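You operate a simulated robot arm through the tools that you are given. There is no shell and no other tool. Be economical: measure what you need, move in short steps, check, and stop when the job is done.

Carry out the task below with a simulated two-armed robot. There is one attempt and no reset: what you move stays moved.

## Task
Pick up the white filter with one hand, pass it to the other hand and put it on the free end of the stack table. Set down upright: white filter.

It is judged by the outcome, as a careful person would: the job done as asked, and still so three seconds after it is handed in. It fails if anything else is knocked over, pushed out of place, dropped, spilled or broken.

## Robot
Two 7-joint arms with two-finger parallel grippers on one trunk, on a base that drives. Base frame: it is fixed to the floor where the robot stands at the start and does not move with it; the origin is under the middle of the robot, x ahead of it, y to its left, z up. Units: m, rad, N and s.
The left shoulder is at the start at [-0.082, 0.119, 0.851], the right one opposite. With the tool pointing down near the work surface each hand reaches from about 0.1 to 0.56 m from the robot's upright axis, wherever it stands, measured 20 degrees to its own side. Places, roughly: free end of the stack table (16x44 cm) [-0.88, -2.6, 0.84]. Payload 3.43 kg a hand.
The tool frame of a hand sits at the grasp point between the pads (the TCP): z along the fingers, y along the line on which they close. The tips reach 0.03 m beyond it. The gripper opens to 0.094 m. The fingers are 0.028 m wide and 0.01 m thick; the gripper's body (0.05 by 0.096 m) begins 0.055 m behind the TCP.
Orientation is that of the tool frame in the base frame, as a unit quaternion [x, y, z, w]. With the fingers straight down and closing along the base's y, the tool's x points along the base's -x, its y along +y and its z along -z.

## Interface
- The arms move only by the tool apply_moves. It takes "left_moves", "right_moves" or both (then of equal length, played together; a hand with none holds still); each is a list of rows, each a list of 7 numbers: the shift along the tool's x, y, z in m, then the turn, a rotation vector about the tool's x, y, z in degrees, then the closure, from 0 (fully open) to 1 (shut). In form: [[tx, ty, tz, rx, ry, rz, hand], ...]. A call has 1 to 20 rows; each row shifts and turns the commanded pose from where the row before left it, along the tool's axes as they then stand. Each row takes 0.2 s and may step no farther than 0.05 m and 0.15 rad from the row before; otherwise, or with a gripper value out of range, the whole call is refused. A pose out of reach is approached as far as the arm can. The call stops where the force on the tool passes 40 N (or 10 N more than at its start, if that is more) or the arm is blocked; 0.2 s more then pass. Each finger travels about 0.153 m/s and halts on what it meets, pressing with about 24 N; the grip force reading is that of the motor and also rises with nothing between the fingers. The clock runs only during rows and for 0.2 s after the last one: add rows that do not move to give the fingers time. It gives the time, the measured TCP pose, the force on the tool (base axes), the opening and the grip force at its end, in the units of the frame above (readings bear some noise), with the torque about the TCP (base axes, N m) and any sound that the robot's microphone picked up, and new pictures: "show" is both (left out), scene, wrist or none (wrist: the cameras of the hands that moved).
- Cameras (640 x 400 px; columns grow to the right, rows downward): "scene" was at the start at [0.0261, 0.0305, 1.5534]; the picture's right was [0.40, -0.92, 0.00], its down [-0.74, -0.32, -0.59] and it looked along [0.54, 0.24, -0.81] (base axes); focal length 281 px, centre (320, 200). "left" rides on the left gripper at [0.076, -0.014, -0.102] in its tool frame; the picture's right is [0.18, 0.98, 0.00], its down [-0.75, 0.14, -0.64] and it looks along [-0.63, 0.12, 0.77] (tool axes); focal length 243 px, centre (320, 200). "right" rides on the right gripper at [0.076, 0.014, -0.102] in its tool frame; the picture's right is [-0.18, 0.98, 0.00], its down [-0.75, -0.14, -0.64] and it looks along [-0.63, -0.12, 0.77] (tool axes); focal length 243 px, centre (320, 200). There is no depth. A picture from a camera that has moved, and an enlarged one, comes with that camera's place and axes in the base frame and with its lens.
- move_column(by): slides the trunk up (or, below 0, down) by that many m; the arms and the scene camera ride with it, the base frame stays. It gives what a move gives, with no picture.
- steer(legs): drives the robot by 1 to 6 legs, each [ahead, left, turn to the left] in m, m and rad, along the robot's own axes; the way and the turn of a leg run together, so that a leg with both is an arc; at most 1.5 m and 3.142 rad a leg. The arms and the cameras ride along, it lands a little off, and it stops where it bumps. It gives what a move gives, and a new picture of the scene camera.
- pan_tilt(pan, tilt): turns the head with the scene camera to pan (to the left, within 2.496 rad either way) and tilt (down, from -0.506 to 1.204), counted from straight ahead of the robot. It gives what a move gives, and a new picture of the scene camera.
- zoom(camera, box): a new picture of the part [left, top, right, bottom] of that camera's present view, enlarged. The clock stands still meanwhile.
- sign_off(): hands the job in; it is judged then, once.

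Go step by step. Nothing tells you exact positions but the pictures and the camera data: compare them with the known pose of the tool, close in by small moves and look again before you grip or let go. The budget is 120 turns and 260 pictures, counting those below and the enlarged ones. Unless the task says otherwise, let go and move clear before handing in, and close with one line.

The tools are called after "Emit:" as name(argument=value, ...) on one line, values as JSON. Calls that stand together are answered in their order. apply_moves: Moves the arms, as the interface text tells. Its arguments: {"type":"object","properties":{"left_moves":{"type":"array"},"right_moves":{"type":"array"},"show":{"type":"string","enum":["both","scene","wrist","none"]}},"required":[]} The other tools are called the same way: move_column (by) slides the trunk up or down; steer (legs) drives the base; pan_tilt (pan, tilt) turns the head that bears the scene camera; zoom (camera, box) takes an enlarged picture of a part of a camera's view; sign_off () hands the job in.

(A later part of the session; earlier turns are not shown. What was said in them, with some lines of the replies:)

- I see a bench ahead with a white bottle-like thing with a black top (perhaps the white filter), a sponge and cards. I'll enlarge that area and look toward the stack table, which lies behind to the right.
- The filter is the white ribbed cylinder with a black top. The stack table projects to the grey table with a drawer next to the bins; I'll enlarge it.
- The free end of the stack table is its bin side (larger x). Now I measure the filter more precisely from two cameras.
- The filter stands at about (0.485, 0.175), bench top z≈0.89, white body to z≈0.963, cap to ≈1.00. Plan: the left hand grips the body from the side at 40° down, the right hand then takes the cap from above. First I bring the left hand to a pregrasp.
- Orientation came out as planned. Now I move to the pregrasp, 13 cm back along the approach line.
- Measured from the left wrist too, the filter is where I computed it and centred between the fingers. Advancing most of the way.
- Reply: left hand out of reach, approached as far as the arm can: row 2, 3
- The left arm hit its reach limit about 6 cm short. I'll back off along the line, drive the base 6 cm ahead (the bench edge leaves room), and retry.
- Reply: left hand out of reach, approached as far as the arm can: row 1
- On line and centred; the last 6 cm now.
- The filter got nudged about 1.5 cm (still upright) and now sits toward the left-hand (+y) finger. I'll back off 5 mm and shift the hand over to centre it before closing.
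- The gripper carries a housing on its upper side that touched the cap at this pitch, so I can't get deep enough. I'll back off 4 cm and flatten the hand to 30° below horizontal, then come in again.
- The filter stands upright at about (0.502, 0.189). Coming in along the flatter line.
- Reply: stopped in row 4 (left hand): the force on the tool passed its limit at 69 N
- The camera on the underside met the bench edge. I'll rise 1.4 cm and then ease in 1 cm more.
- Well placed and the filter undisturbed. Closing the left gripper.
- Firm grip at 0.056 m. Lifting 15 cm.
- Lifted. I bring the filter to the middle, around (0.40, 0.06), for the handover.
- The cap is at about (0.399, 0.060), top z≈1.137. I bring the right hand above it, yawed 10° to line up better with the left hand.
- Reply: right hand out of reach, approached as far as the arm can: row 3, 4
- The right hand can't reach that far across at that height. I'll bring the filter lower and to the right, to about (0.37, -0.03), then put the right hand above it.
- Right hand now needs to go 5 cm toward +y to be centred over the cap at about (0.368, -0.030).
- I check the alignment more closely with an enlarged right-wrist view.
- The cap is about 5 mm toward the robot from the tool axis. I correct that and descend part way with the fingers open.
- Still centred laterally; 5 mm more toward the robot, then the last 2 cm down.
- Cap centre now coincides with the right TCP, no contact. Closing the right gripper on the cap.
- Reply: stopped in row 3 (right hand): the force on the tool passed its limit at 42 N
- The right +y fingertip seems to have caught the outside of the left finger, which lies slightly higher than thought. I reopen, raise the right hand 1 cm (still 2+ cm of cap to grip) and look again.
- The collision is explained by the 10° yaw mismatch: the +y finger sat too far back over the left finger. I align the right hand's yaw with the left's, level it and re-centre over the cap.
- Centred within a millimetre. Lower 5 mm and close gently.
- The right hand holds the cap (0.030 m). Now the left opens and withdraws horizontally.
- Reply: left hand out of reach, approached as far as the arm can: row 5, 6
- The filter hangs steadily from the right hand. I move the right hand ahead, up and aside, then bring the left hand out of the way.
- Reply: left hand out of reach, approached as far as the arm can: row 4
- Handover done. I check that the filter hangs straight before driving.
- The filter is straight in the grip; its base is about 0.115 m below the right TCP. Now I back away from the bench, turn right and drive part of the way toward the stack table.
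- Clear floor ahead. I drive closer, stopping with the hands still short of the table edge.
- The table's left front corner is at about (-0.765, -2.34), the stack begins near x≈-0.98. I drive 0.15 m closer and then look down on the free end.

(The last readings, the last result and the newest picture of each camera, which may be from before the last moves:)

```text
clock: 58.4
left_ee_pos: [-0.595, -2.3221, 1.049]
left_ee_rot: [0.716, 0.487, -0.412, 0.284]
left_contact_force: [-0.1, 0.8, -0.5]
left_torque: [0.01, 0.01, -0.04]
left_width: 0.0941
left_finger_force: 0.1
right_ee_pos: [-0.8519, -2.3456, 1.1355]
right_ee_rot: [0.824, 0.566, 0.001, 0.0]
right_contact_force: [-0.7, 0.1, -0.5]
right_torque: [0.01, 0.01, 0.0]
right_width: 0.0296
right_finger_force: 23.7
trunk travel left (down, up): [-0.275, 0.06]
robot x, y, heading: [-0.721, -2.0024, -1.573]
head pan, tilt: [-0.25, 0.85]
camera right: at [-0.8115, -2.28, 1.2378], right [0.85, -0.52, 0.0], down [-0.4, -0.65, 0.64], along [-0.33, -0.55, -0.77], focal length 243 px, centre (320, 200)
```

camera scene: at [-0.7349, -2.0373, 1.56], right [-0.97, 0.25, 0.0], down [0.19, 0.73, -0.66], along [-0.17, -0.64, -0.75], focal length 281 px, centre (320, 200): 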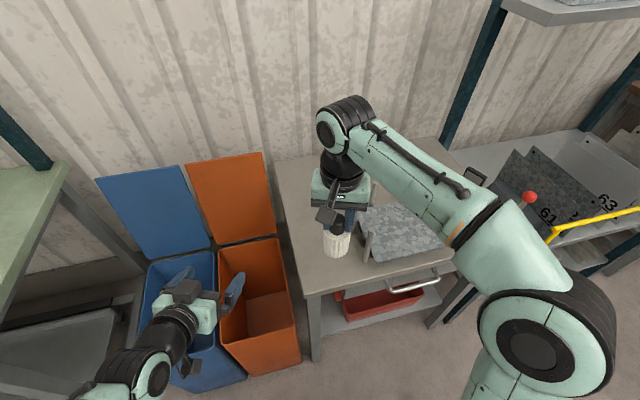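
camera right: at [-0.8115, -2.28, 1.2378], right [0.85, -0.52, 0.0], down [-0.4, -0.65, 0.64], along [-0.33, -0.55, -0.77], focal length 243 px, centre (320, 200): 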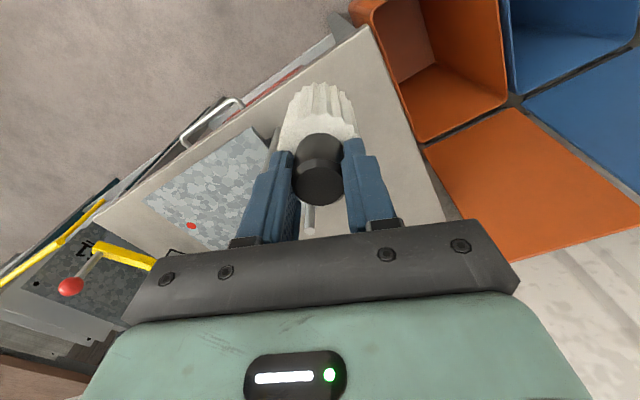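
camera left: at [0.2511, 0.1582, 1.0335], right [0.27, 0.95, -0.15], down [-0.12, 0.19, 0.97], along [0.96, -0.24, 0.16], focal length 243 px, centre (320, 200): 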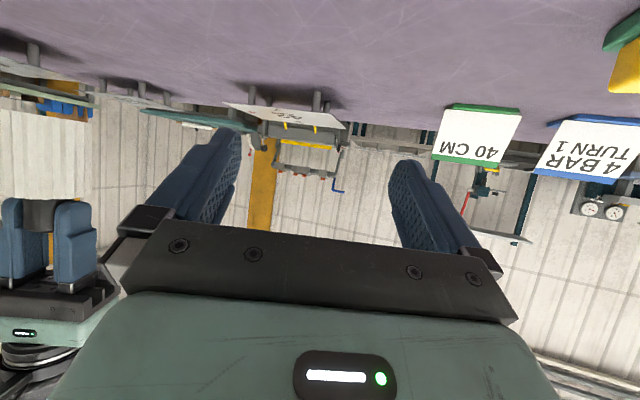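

I zoom in to judge the pins by the stack, because the right forearm passes near them when I lower.

Emit:
zoom(camera="scene", box=[280, 160, 440, 260])

Emit:
zoom(camera="right", box=[160, 60, 480, 260])

```text
4.00 times, centred on (360, 210) of scene
camera zoom: at [-0.7349, -2.0359, 1.56], right [-0.97, 0.25, 0.0], down [0.19, 0.73, -0.66], along [-0.17, -0.64, -0.75], focal length 1125 px, centre (160, 160)
```

zoom: 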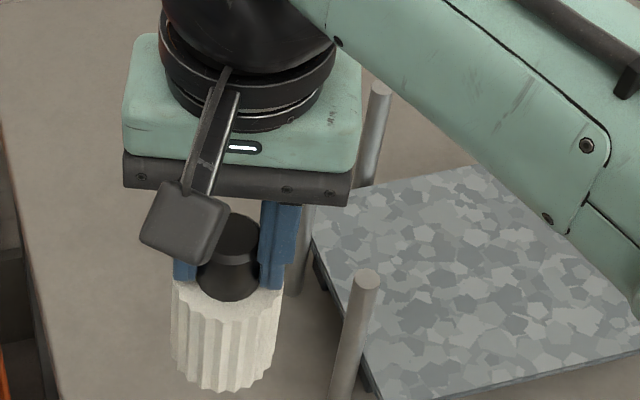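

```text
2.00 times, centred on (320, 160) of right
camera zoom: at [-0.8115, -2.28, 1.2378], right [0.85, -0.52, 0.0], down [-0.4, -0.65, 0.64], along [-0.33, -0.55, -0.77], focal length 485 px, centre (320, 280)
```

zoom: 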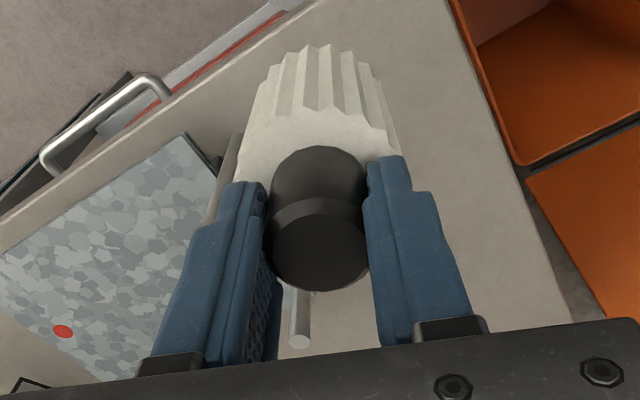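

The pins stand along x≈-0.965, up to z≈0.985, so a target of (-0.858, -2.49) keeps the hand clear of them and well within the free end. Moving over it at height.

Emit:
apply_moves(right_moves=[[-0.0457, 0.0153, 0, 0, 0, 0, 1], [-0.0457, 0.0153, 0, 0, 0, 0, 1], [-0.0457, 0.0153, 0, 0, 0, 0, 1], [0, 0, 0, 0, 0, 0, 1]], show="both")

Emit:
zoom(camera="scene", box=[260, 140, 420, 240])

```text
clock: 59.4
left_ee_pos: [-0.5951, -2.3229, 1.0469]
left_ee_rot: [0.716, 0.488, -0.411, 0.284]
left_contact_force: [0.0, -0.1, -0.8]
left_torque: [-0.03, 0.0, 0.02]
left_width: 0.0936
left_finger_force: 0.0
right_ee_pos: [-0.8582, -2.4645, 1.134]
right_ee_rot: [0.824, 0.566, 0.002, -0.001]
right_contact_force: [-0.3, 0.1, -0.9]
right_torque: [0.03, -0.02, 0.0]
right_width: 0.03
right_finger_force: 24.2
right hand out of reach, approached as far as the arm can: row 3
trunk travel left (down, up): [-0.275, 0.06]
robot x, y, heading: [-0.7192, -2.0077, -1.572]
head pan, tilt: [-0.25, 0.85]
camera scene: at [-0.735, -2.0363, 1.56], right [-0.97, 0.25, 0.0], down [0.19, 0.73, -0.66], along [-0.17, -0.64, -0.75], focal length 281 px, centre (320, 200)
camera right: at [-0.8171, -2.4001, 1.2362], right [0.85, -0.52, 0.0], down [-0.4, -0.65, 0.64], along [-0.33, -0.54, -0.77], focal length 243 px, centre (320, 200)
```

scene: 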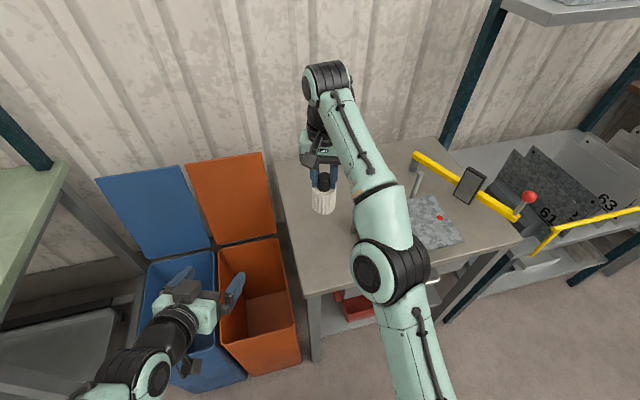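
right: 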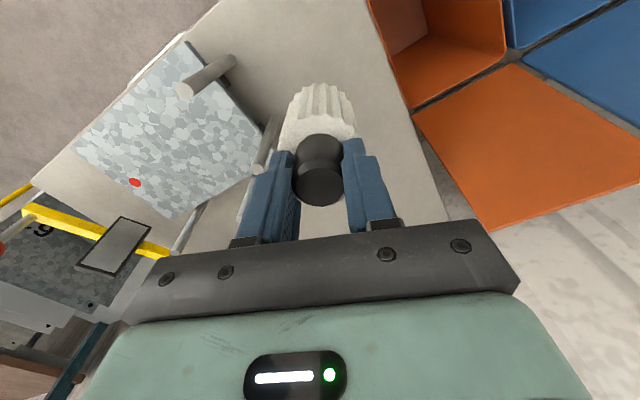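

```text
4.00 times, centred on (340, 190) of scene
camera zoom: at [-0.735, -2.0363, 1.56], right [-0.97, 0.25, 0.0], down [0.19, 0.73, -0.66], along [-0.17, -0.64, -0.75], focal length 1125 px, centre (240, 240)
```

zoom: 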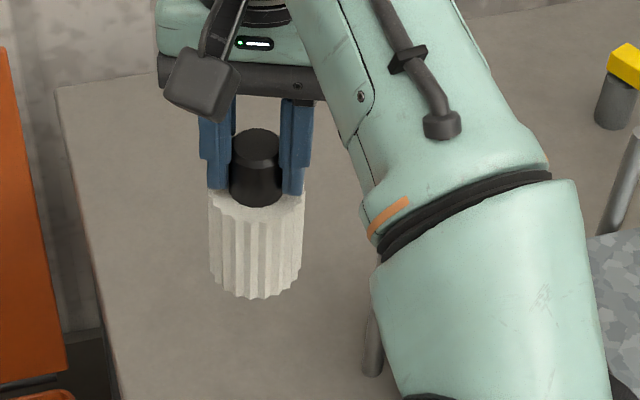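

The arm folded differently near its reach limit, so rather than lower the arm (elbow motion unpredictable), I lower the trunk, which keeps the arm shape. First 0.10 m, then look.

Emit:
move_column(by=-0.1)

Emit:
pan_tilt(pan=-0.25, tilt=0.85)

Emit:
zoom(camera="scene", box=[260, 140, 420, 240])

```text
clock: 60.8
left_ee_pos: [-0.5935, -2.3237, 0.9479]
left_ee_rot: [0.716, 0.487, -0.412, 0.284]
left_contact_force: [-0.7, -0.5, 0.1]
left_torque: [-0.01, 0.0, 0.01]
left_width: 0.094
left_finger_force: 0.0
right_ee_pos: [-0.8574, -2.4501, 1.0143]
right_ee_rot: [0.824, 0.566, 0.014, -0.017]
right_contact_force: [-0.1, 0.4, -0.5]
right_torque: [0.0, 0.02, -0.06]
right_width: 0.0298
right_finger_force: 23.7
trunk travel left (down, up): [-0.175, 0.16]
robot x, y, heading: [-0.7173, -2.004, -1.575]
head pan, tilt: [-0.25, 0.85]
```

```text
clock: 61.4
left_ee_pos: [-0.5952, -2.3233, 0.9467]
left_ee_rot: [0.716, 0.487, -0.411, 0.283]
left_contact_force: [0.3, -0.2, -0.3]
left_torque: [0.01, 0.0, -0.03]
left_width: 0.094
left_finger_force: 0.1
right_ee_pos: [-0.8567, -2.4521, 1.0153]
right_ee_rot: [0.825, 0.565, 0.013, -0.016]
right_contact_force: [0.0, -0.3, -0.4]
right_torque: [0.0, -0.01, 0.01]
right_width: 0.0299
right_finger_force: 24.0
trunk travel left (down, up): [-0.175, 0.16]
robot x, y, heading: [-0.7196, -2.0083, -1.577]
head pan, tilt: [-0.25, 0.85]
camera scene: at [-0.735, -2.0408, 1.4604], right [-0.97, 0.25, 0.0], down [0.19, 0.73, -0.66], along [-0.17, -0.64, -0.75], focal length 281 px, centre (320, 200)
```

scene: 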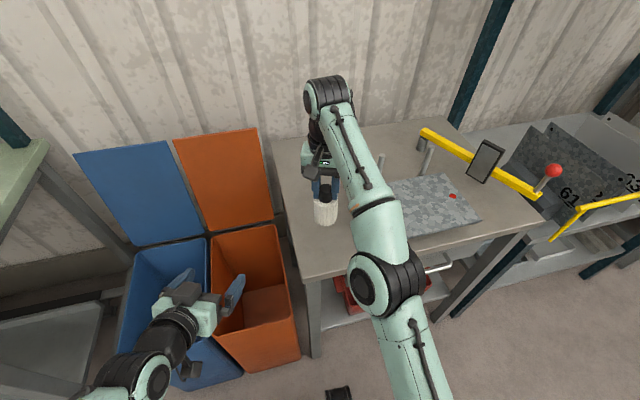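

```text
4.00 times, centred on (340, 190) of scene
camera zoom: at [-0.735, -2.0408, 1.4604], right [-0.97, 0.25, 0.0], down [0.19, 0.73, -0.66], along [-0.17, -0.64, -0.75], focal length 1125 px, centre (240, 240)
```

zoom: 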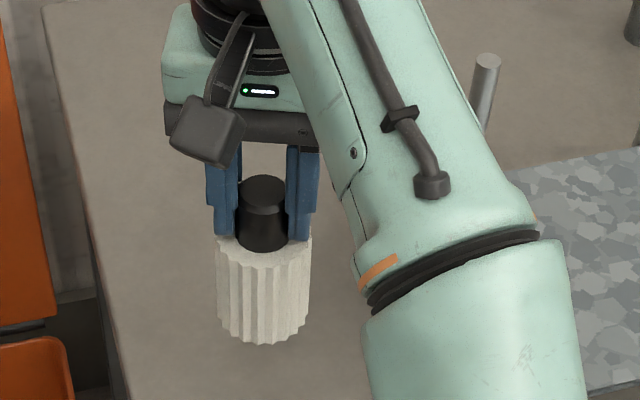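

The hand tilted ~2° because the commanded pose is still just out of reach. I pull the target back 5 cm toward the robot, to y≈-2.44, so the arm can hold it upright.

Emit:
apply_moves(right_moves=[[0.0233, -0.009, 0, 0, 0, 0, 1], [0.0233, -0.009, 0, 0, 0, 0, 1], [0, 0, 0, 0, 0, 0, 1], [0, 0, 0, 0, 0, 0, 1]], show="both")

```text
clock: 62.4
left_ee_pos: [-0.5945, -2.3242, 0.9485]
left_ee_rot: [0.716, 0.488, -0.41, 0.283]
left_contact_force: [0.3, -0.1, 0.3]
left_torque: [0.01, -0.02, -0.03]
left_width: 0.094
left_finger_force: 0.0
right_ee_pos: [-0.8594, -2.4006, 1.0172]
right_ee_rot: [0.824, 0.566, 0.014, -0.017]
right_contact_force: [0.2, 0.0, -0.5]
right_torque: [0.01, 0.0, 0.03]
right_width: 0.0298
right_finger_force: 23.4
trunk travel left (down, up): [-0.175, 0.16]
robot x, y, heading: [-0.7171, -2.0047, -1.577]
head pan, tilt: [-0.25, 0.85]
camera scene: at [-0.735, -2.0407, 1.4604], right [-0.97, 0.25, 0.0], down [0.19, 0.73, -0.66], along [-0.17, -0.64, -0.75], focal length 281 px, centre (320, 200)
camera right: at [-0.8185, -2.3415, 1.1215], right [0.85, -0.52, -0.02], down [-0.4, -0.68, 0.61], along [-0.33, -0.51, -0.79], focal length 243 px, centre (320, 200)
```

scene: 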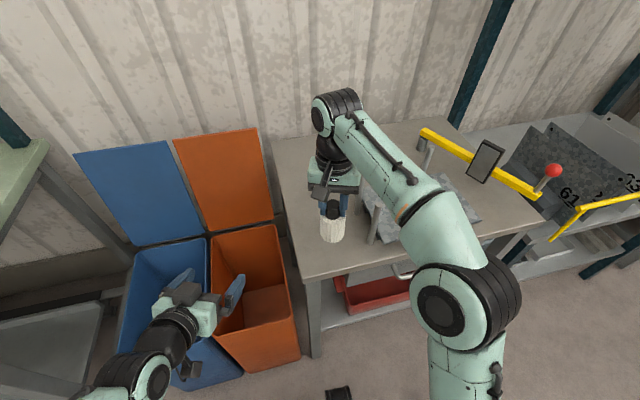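
right: 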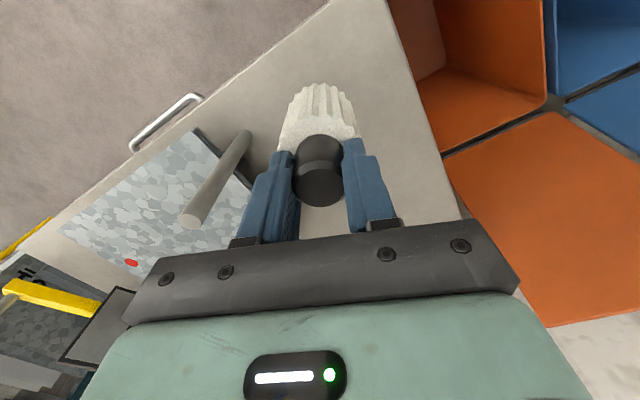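

Arm reset to a good shape. I level the hand (2.5° tilt) and move 4 cm further onto the table.

Emit:
apply_moves(right_moves=[[0, 0, 0, -0.69, -2.43, 0, 1], [-0.0187, 0.0072, 0, 0, 0, 0, 1], [-0.0187, 0.0072, 0, 0, 0, 0, 1], [0, 0, 0, 0, 0, 0, 1]], show="both")

Emit:
zoom(camera="scene", box=[260, 160, 420, 260])

```text
clock: 63.4
left_ee_pos: [-0.5929, -2.323, 0.9482]
left_ee_rot: [0.716, 0.488, -0.411, 0.284]
left_contact_force: [-0.3, -0.6, -1.2]
left_torque: [0.01, 0.0, 0.04]
left_width: 0.0941
left_finger_force: 0.1
right_ee_pos: [-0.859, -2.4426, 1.0156]
right_ee_rot: [0.824, 0.567, -0.001, 0.0]
right_contact_force: [0.1, -0.8, 0.2]
right_torque: [0.0, 0.0, 0.0]
right_width: 0.0299
right_finger_force: 23.8
trunk travel left (down, up): [-0.175, 0.16]
robot x, y, heading: [-0.7182, -2.0057, -1.574]
head pan, tilt: [-0.25, 0.85]
camera scene: at [-0.735, -2.0405, 1.4604], right [-0.97, 0.25, 0.0], down [0.19, 0.73, -0.66], along [-0.17, -0.64, -0.75], focal length 281 px, centre (320, 200)
camera right: at [-0.818, -2.3775, 1.1178], right [0.85, -0.52, 0.0], down [-0.4, -0.65, 0.64], along [-0.34, -0.55, -0.77], focal length 243 px, centre (320, 200)
```

scene: 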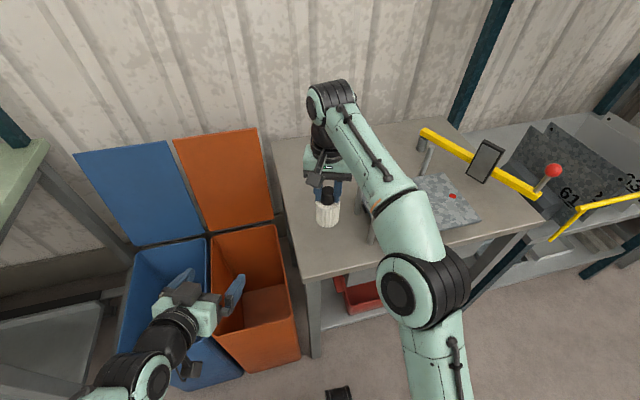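
right: 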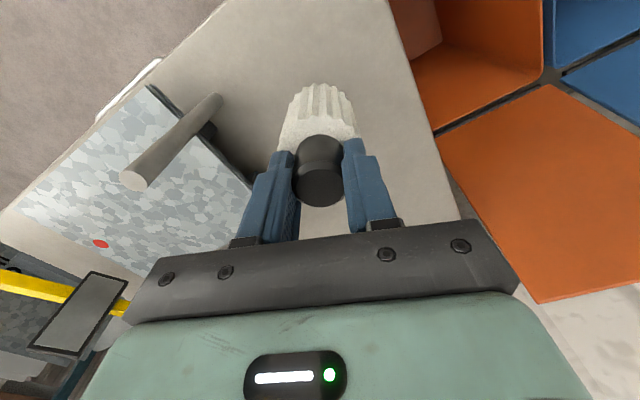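

```text
4.00 times, centred on (340, 210) of scene
camera zoom: at [-0.735, -2.0405, 1.4604], right [-0.97, 0.25, 0.0], down [0.19, 0.73, -0.66], along [-0.17, -0.64, -0.75], focal length 1125 px, centre (240, 160)
```

zoom: 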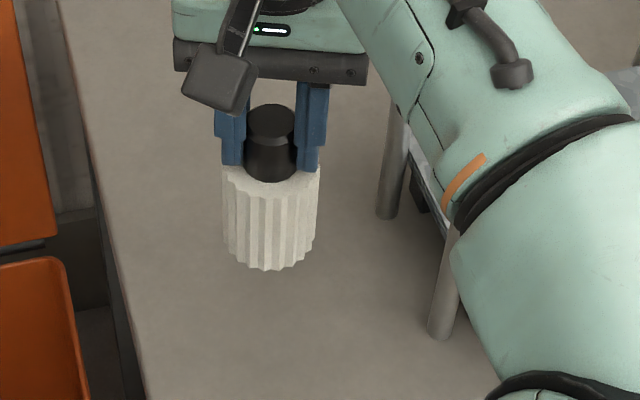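

The filter is upright over the free end, with about 6 cm left. Lowering the trunk 4.5 cm and looking.

Emit:
move_column(by=-0.045)

Emit:
zoom(camera="scene", box=[260, 160, 420, 260])

Emit:
zoom(camera="right", box=[160, 60, 480, 260])

```text
clock: 64.2
left_ee_pos: [-0.5946, -2.3243, 0.9031]
left_ee_rot: [0.716, 0.488, -0.41, 0.284]
left_contact_force: [0.5, 0.6, 0.0]
left_torque: [-0.01, 0.0, 0.01]
left_width: 0.0941
left_finger_force: 0.0
right_ee_pos: [-0.8578, -2.4421, 0.9727]
right_ee_rot: [0.824, 0.566, 0.0, 0.0]
right_contact_force: [-0.1, 0.3, 0.1]
right_torque: [-0.03, -0.04, 0.0]
right_width: 0.0301
right_finger_force: 24.0
trunk travel left (down, up): [-0.13, 0.205]
robot x, y, heading: [-0.7198, -2.0057, -1.577]
head pan, tilt: [-0.25, 0.85]
```

```text
4.00 times, centred on (340, 210) of scene
camera zoom: at [-0.735, -2.0489, 1.4149], right [-0.97, 0.25, 0.0], down [0.19, 0.73, -0.66], along [-0.17, -0.64, -0.75], focal length 1125 px, centre (240, 160)
```

zoom: 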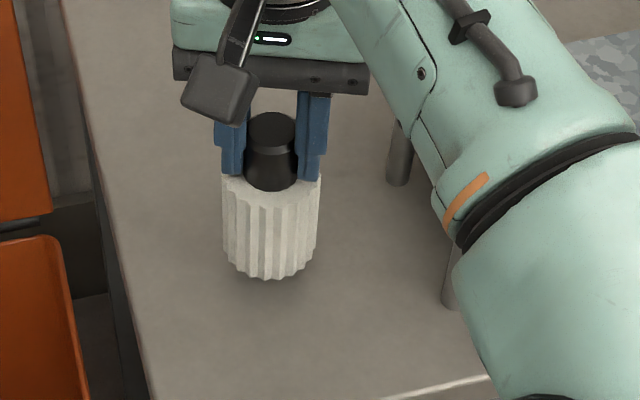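

```text
2.00 times, centred on (320, 160) of right
camera zoom: at [-0.816, -2.3778, 1.0742], right [0.85, -0.52, 0.0], down [-0.4, -0.65, 0.64], along [-0.34, -0.55, -0.77], focal length 485 px, centre (320, 280)
```

zoom: 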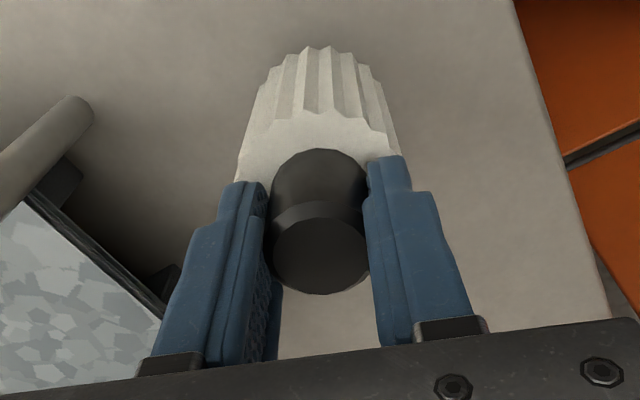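

Shadow is closing in; roughly 1.5–2 cm left. I step down slowly with the arm watching the force.

Emit:
apply_moves(right_moves=[[0, 0, 0.005, 0, 0, 0, 1], [0, 0, 0.005, 0, 0, 0, 1], [0, 0, 0.003, 0, 0, 0, 1], [0, 0, 0, 0, 0, 0, 1]], show="none")

Emit:
zoom(camera="scene", box=[280, 170, 376, 230])

```text
clock: 65.2
left_ee_pos: [-0.5945, -2.3239, 0.9029]
left_ee_rot: [0.716, 0.489, -0.41, 0.284]
left_contact_force: [-0.6, 0.0, -0.1]
left_torque: [0.03, -0.05, -0.01]
left_width: 0.094
left_finger_force: 0.2
right_ee_pos: [-0.8571, -2.4424, 0.9599]
right_ee_rot: [0.824, 0.566, 0.0, 0.0]
right_contact_force: [-0.7, -0.1, 0.0]
right_torque: [0.04, -0.03, 0.0]
right_width: 0.03
right_finger_force: 24.7
trunk travel left (down, up): [-0.13, 0.205]
robot x, y, heading: [-0.7185, -2.0042, -1.574]
head pan, tilt: [-0.25, 0.85]
```

```text
6.67 times, centred on (328, 200) of scene
camera zoom: at [-0.735, -2.0489, 1.4149], right [-0.97, 0.25, 0.0], down [0.19, 0.73, -0.66], along [-0.17, -0.64, -0.75], focal length 1875 px, centre (267, 200)
```

zoom: 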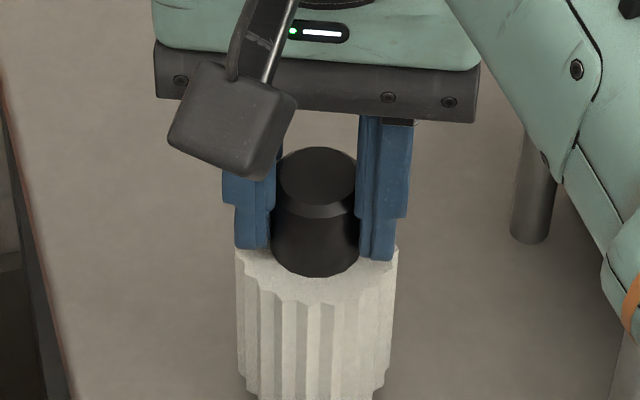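

No contact yet at TCP z 0.960. Smaller steps down until the force shows contact.

Emit:
apply_moves(right_moves=[[0, 0, 0.002, 0, 0, 0, 1], [0, 0, 0.002, 0, 0, 0, 1], [0, 0, 0, 0, 0, 0, 1]], show="none")

Emit:
zoom(camera="scene", box=[280, 190, 376, 250])

```text
clock: 66.0
left_ee_pos: [-0.5949, -2.3237, 0.9015]
left_ee_rot: [0.716, 0.488, -0.411, 0.284]
left_contact_force: [-0.1, 1.5, 0.0]
left_torque: [0.0, -0.03, -0.03]
left_width: 0.0944
left_finger_force: 0.1
right_ee_pos: [-0.8568, -2.4428, 0.9567]
right_ee_rot: [0.825, 0.565, 0.0, 0.0]
right_contact_force: [-0.1, 0.7, -0.3]
right_torque: [-0.03, 0.04, -0.03]
right_width: 0.0299
right_finger_force: 23.9
trunk travel left (down, up): [-0.13, 0.205]
robot x, y, heading: [-0.717, -2.0065, -1.579]
head pan, tilt: [-0.25, 0.85]
```

```text
6.67 times, centred on (328, 220) of scene
camera zoom: at [-0.735, -2.0489, 1.4149], right [-0.97, 0.25, 0.0], down [0.19, 0.73, -0.66], along [-0.17, -0.64, -0.75], focal length 1875 px, centre (267, 67)
```

zoom: 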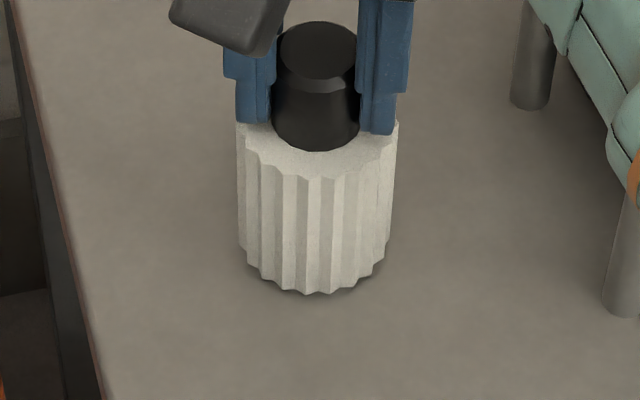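

Emit:
apply_moves(right_moves=[[0, 0, 0.0015, 0, 0, 0, 1], [0, 0, 0.0015, 0, 0, 0, 1], [0, 0, 0, 0, 0, 0, 1]], show="none")

Emit:
zoom(camera="scene", box=[280, 190, 376, 250])

```text
clock: 66.8
left_ee_pos: [-0.5945, -2.3232, 0.9027]
left_ee_rot: [0.716, 0.488, -0.411, 0.284]
left_contact_force: [-0.2, 0.0, 0.5]
left_torque: [0.02, -0.01, 0.01]
left_width: 0.0941
left_finger_force: 0.2
right_ee_pos: [-0.8574, -2.4412, 0.9516]
right_ee_rot: [0.825, 0.566, 0.0, 0.001]
right_contact_force: [0.6, 0.5, 0.0]
right_torque: [0.0, -0.03, 0.01]
right_width: 0.0298
right_finger_force: 23.7
trunk travel left (down, up): [-0.13, 0.205]
robot x, y, heading: [-0.7189, -2.0068, -1.575]
head pan, tilt: [-0.25, 0.85]
```

```text
6.67 times, centred on (328, 220) of scene
camera zoom: at [-0.7349, -2.0488, 1.4149], right [-0.97, 0.25, 0.0], down [0.19, 0.73, -0.66], along [-0.17, -0.64, -0.75], focal length 1875 px, centre (267, 67)
```

zoom: 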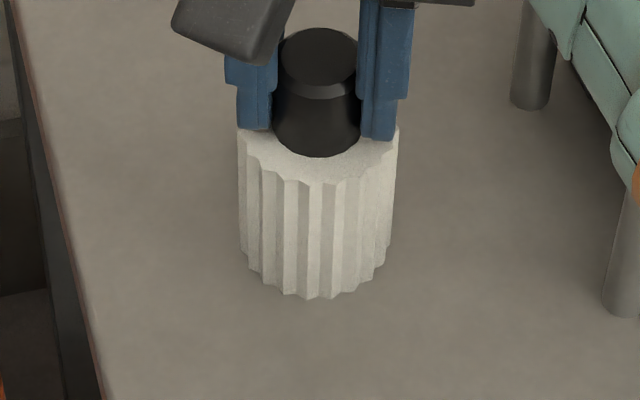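

Emit:
apply_moves(right_moves=[[0, 0, 0.0015, 0, 0, 0, 1], [0, 0, 0.0015, 0, 0, 0, 1], [0, 0, 0, 0, 0, 0, 1]], show="none")

Emit:
zoom(camera="scene", box=[280, 190, 376, 250])

```text
clock: 67.6
left_ee_pos: [-0.5936, -2.3228, 0.9023]
left_ee_rot: [0.715, 0.488, -0.412, 0.284]
left_contact_force: [0.5, -1.2, -0.1]
left_torque: [0.0, 0.0, -0.01]
left_width: 0.094
left_finger_force: 0.0
right_ee_pos: [-0.8582, -2.4418, 0.9503]
right_ee_rot: [0.825, 0.566, -0.002, 0.002]
right_contact_force: [-0.6, -3.8, 17.6]
right_torque: [-0.17, 0.07, -0.01]
right_width: 0.0302
right_finger_force: 24.2
trunk travel left (down, up): [-0.13, 0.205]
robot x, y, heading: [-0.7196, -2.006, -1.574]
head pan, tilt: [-0.25, 0.85]
```

```text
6.67 times, centred on (328, 220) of scene
camera zoom: at [-0.7347, -2.0482, 1.415], right [-0.97, 0.25, 0.0], down [0.19, 0.73, -0.66], along [-0.17, -0.64, -0.75], focal length 1875 px, centre (267, 67)
```

zoom: 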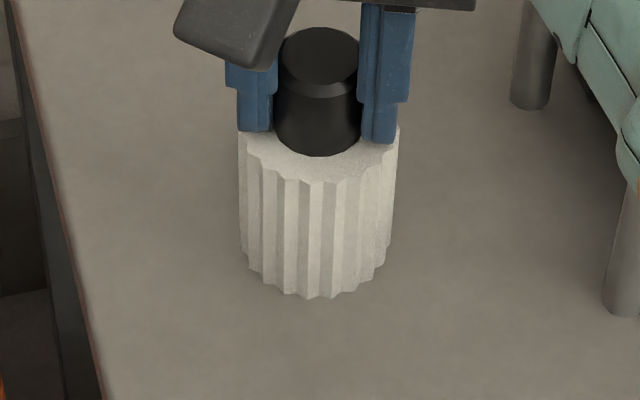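

Contact (about 18 N). I ease up 1 mm, open the fingers gradually, and check before lifting off.

Emit:
apply_moves(right_moves=[[0, 0, -0.0012, 0, 0, 0, 1], [0, 0, 0, 0, 0, 0, 1], [0, 0, 0, 0, 0, 0, 0.62], [0, 0, 0, 0, 0, 0, 0.5], [0, 0, 0, 0, 0, 0, 0.35], [0, 0, 0, 0, 0, 0, 0.3]], show="wrist")

Emit:
zoom(camera="scene", box=[280, 190, 376, 250])

```text
clock: 69.0
left_ee_pos: [-0.5936, -2.3237, 0.9037]
left_ee_rot: [0.716, 0.488, -0.41, 0.284]
left_contact_force: [0.3, 0.2, 0.0]
left_torque: [-0.01, -0.01, 0.0]
left_width: 0.0943
left_finger_force: 0.0
right_ee_pos: [-0.8567, -2.4412, 0.9501]
right_ee_rot: [0.825, 0.566, 0.0, 0.0]
right_contact_force: [-0.2, 0.0, 0.3]
right_torque: [-0.04, 0.01, 0.01]
right_width: 0.0656
right_finger_force: 0.1
trunk travel left (down, up): [-0.13, 0.205]
robot x, y, heading: [-0.7204, -2.0058, -1.576]
head pan, tilt: [-0.25, 0.85]
camera right: at [-0.8159, -2.3777, 1.0523], right [0.85, -0.52, 0.0], down [-0.4, -0.65, 0.64], along [-0.34, -0.55, -0.77], focal length 243 px, centre (320, 200)
```

right: 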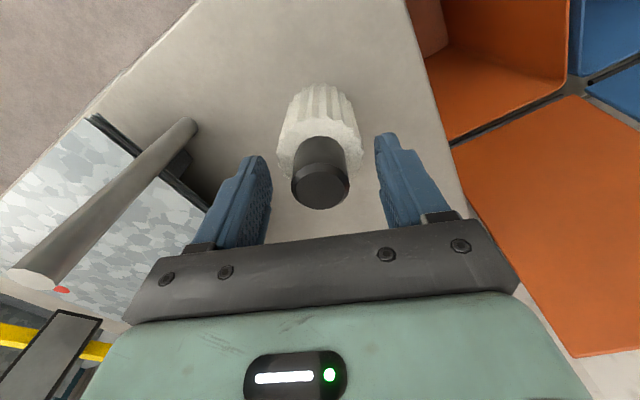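

```text
6.67 times, centred on (328, 220) of scene
camera zoom: at [-0.735, -2.0489, 1.4149], right [-0.97, 0.25, 0.0], down [0.19, 0.73, -0.66], along [-0.17, -0.64, -0.75], focal length 1875 px, centre (267, 67)
```

zoom: 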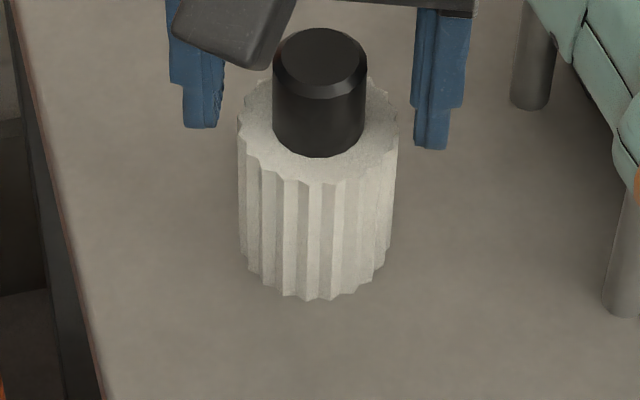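

The filter stands free and upright between the open fingers. I raise the trunk straight up, then back the robot away a little.

Emit:
move_column(by=0.12)

Emit:
steer(legs=[[-0.3, 0, 0]])

Emit:
zoom(camera="scene", box=[240, 60, 480, 210])

```text
clock: 70.5
left_ee_pos: [-0.5936, -2.3238, 1.0232]
left_ee_rot: [0.716, 0.488, -0.411, 0.283]
left_contact_force: [-0.8, 0.1, 0.1]
left_torque: [0.01, 0.0, 0.0]
left_width: 0.094
left_finger_force: 0.1
right_ee_pos: [-0.857, -2.442, 1.0705]
right_ee_rot: [0.824, 0.567, -0.001, 0.001]
right_contact_force: [0.1, 0.2, -0.3]
right_torque: [0.0, 0.01, 0.06]
right_width: 0.0658
right_finger_force: 0.0
trunk travel left (down, up): [-0.25, 0.085]
robot x, y, heading: [-0.7184, -2.0048, -1.574]
head pan, tilt: [-0.25, 0.85]
```

```text
clock: 72.6
left_ee_pos: [-0.5924, -2.0226, 1.0225]
left_ee_rot: [0.715, 0.489, -0.411, 0.285]
left_contact_force: [0.1, 0.0, -0.2]
left_torque: [0.0, -0.03, -0.01]
left_width: 0.094
left_finger_force: 0.1
right_ee_pos: [-0.8551, -2.1427, 1.0707]
right_ee_rot: [0.823, 0.568, 0.0, 0.0]
right_contact_force: [0.3, -0.2, 0.2]
right_torque: [-0.01, 0.0, -0.03]
right_width: 0.0656
right_finger_force: 0.0
trunk travel left (down, up): [-0.25, 0.085]
robot x, y, heading: [-0.717, -1.7041, -1.569]
head pan, tilt: [-0.25, 0.85]
camera scene: at [-0.7341, -1.7371, 1.5335], right [-0.97, 0.25, 0.0], down [0.19, 0.73, -0.66], along [-0.16, -0.64, -0.75], focal length 281 px, centre (320, 200)
```

scene: 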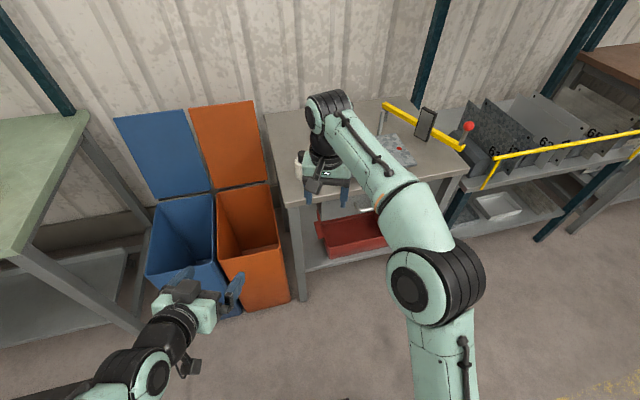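

```text
2.67 times, centred on (360, 135) of scene
camera zoom: at [-0.7341, -1.7371, 1.5335], right [-0.97, 0.25, 0.0], down [0.19, 0.73, -0.66], along [-0.16, -0.64, -0.75], focal length 750 px, centre (213, 373)
```

zoom: 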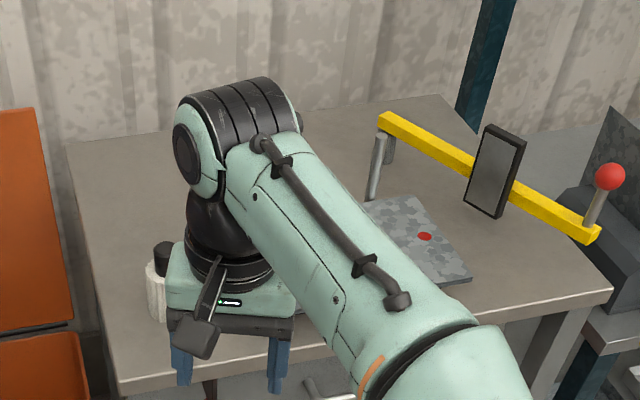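

The filter is partly hidden behind the wrist but standing. I move the base sideways for a clear look, to confirm.

Emit:
steer(legs=[[-0.2, -0.3, 0]])

Emit:
pan_tilt(pan=0.2, tilt=0.65)

Emit:
zoom(camera="scene", box=[200, 80, 440, 230])

```text
clock: 75.8
left_ee_pos: [-0.8929, -1.8247, 1.0216]
left_ee_rot: [0.715, 0.49, -0.409, 0.285]
left_contact_force: [0.0, 0.0, 0.6]
left_torque: [-0.03, 0.0, 0.04]
left_width: 0.0941
left_finger_force: 0.0
right_ee_pos: [-1.1555, -1.9455, 1.0699]
right_ee_rot: [0.823, 0.568, 0.0, 0.001]
right_contact_force: [-0.4, -0.2, 0.2]
right_torque: [0.03, 0.0, 0.05]
right_width: 0.0661
right_finger_force: 0.0
trunk travel left (down, up): [-0.25, 0.085]
robot x, y, heading: [-1.0214, -1.5117, -1.57]
head pan, tilt: [-0.25, 0.85]
camera scene: at [-1.0359, -1.5393, 1.5335], right [-0.97, 0.25, 0.0], down [0.18, 0.73, -0.66], along [-0.16, -0.64, -0.75], focal length 281 px, centre (320, 200)
```

scene: 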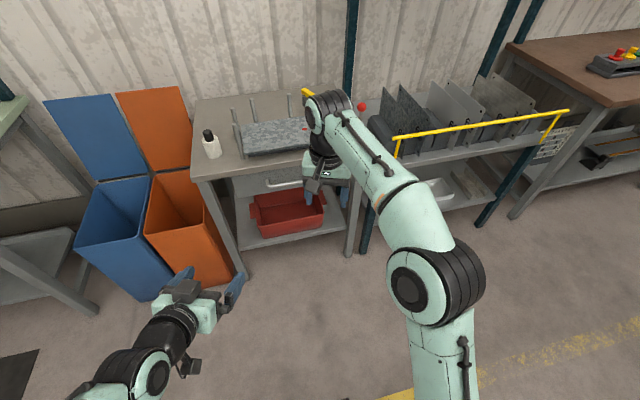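

```text
clock: 76.7
left_ee_pos: [-0.893, -1.8248, 1.0214]
left_ee_rot: [0.715, 0.49, -0.41, 0.284]
left_contact_force: [-0.2, 0.5, -0.5]
left_torque: [-0.01, -0.02, -0.01]
left_width: 0.0937
left_finger_force: 0.1
right_ee_pos: [-1.1546, -1.9451, 1.0715]
right_ee_rot: [0.823, 0.568, -0.001, -0.001]
right_contact_force: [0.1, -0.7, -0.1]
right_torque: [-0.02, 0.01, -0.01]
right_width: 0.0656
right_finger_force: 0.1
trunk travel left (down, up): [-0.25, 0.085]
robot x, y, heading: [-1.0187, -1.5055, -1.567]
head pan, tilt: [0.201, 0.649]
camera scene: at [-0.9991, -1.5487, 1.5501], right [-0.98, -0.2, 0.0], down [-0.12, 0.59, -0.8], along [0.16, -0.78, -0.6], focal length 281 px, centre (320, 200)
```

scene: 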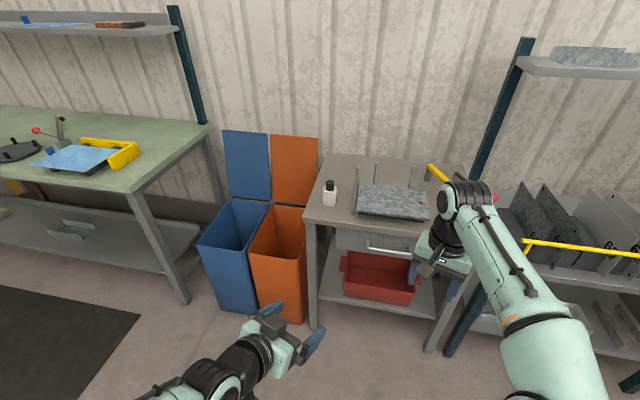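

```text
2.67 times, centred on (320, 155) of scene
camera zoom: at [-0.9991, -1.5487, 1.5501], right [-0.98, -0.2, 0.0], down [-0.12, 0.59, -0.8], along [0.16, -0.78, -0.6], focal length 750 px, centre (320, 320)
```

zoom: 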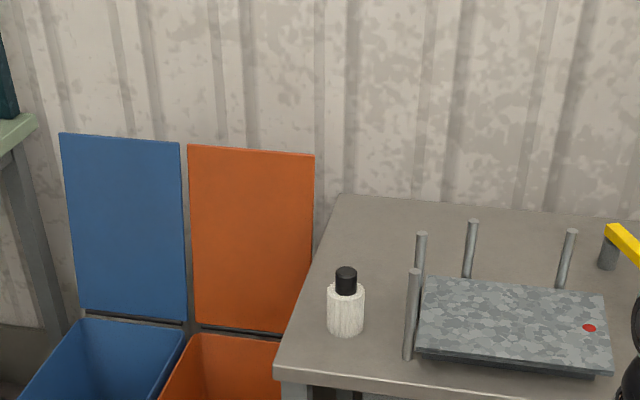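

The filter stands upright on the free end of the stack table, both hands are clear, and everything else is in place. I'm handing it in.

Emit:
sign_off()

```text
The job is handed in.
```

The white filter is standing upright on the free end of the stack table. The left hand picked it up and passed it to the right hand, which set it down and let go, and nothing else was moved.
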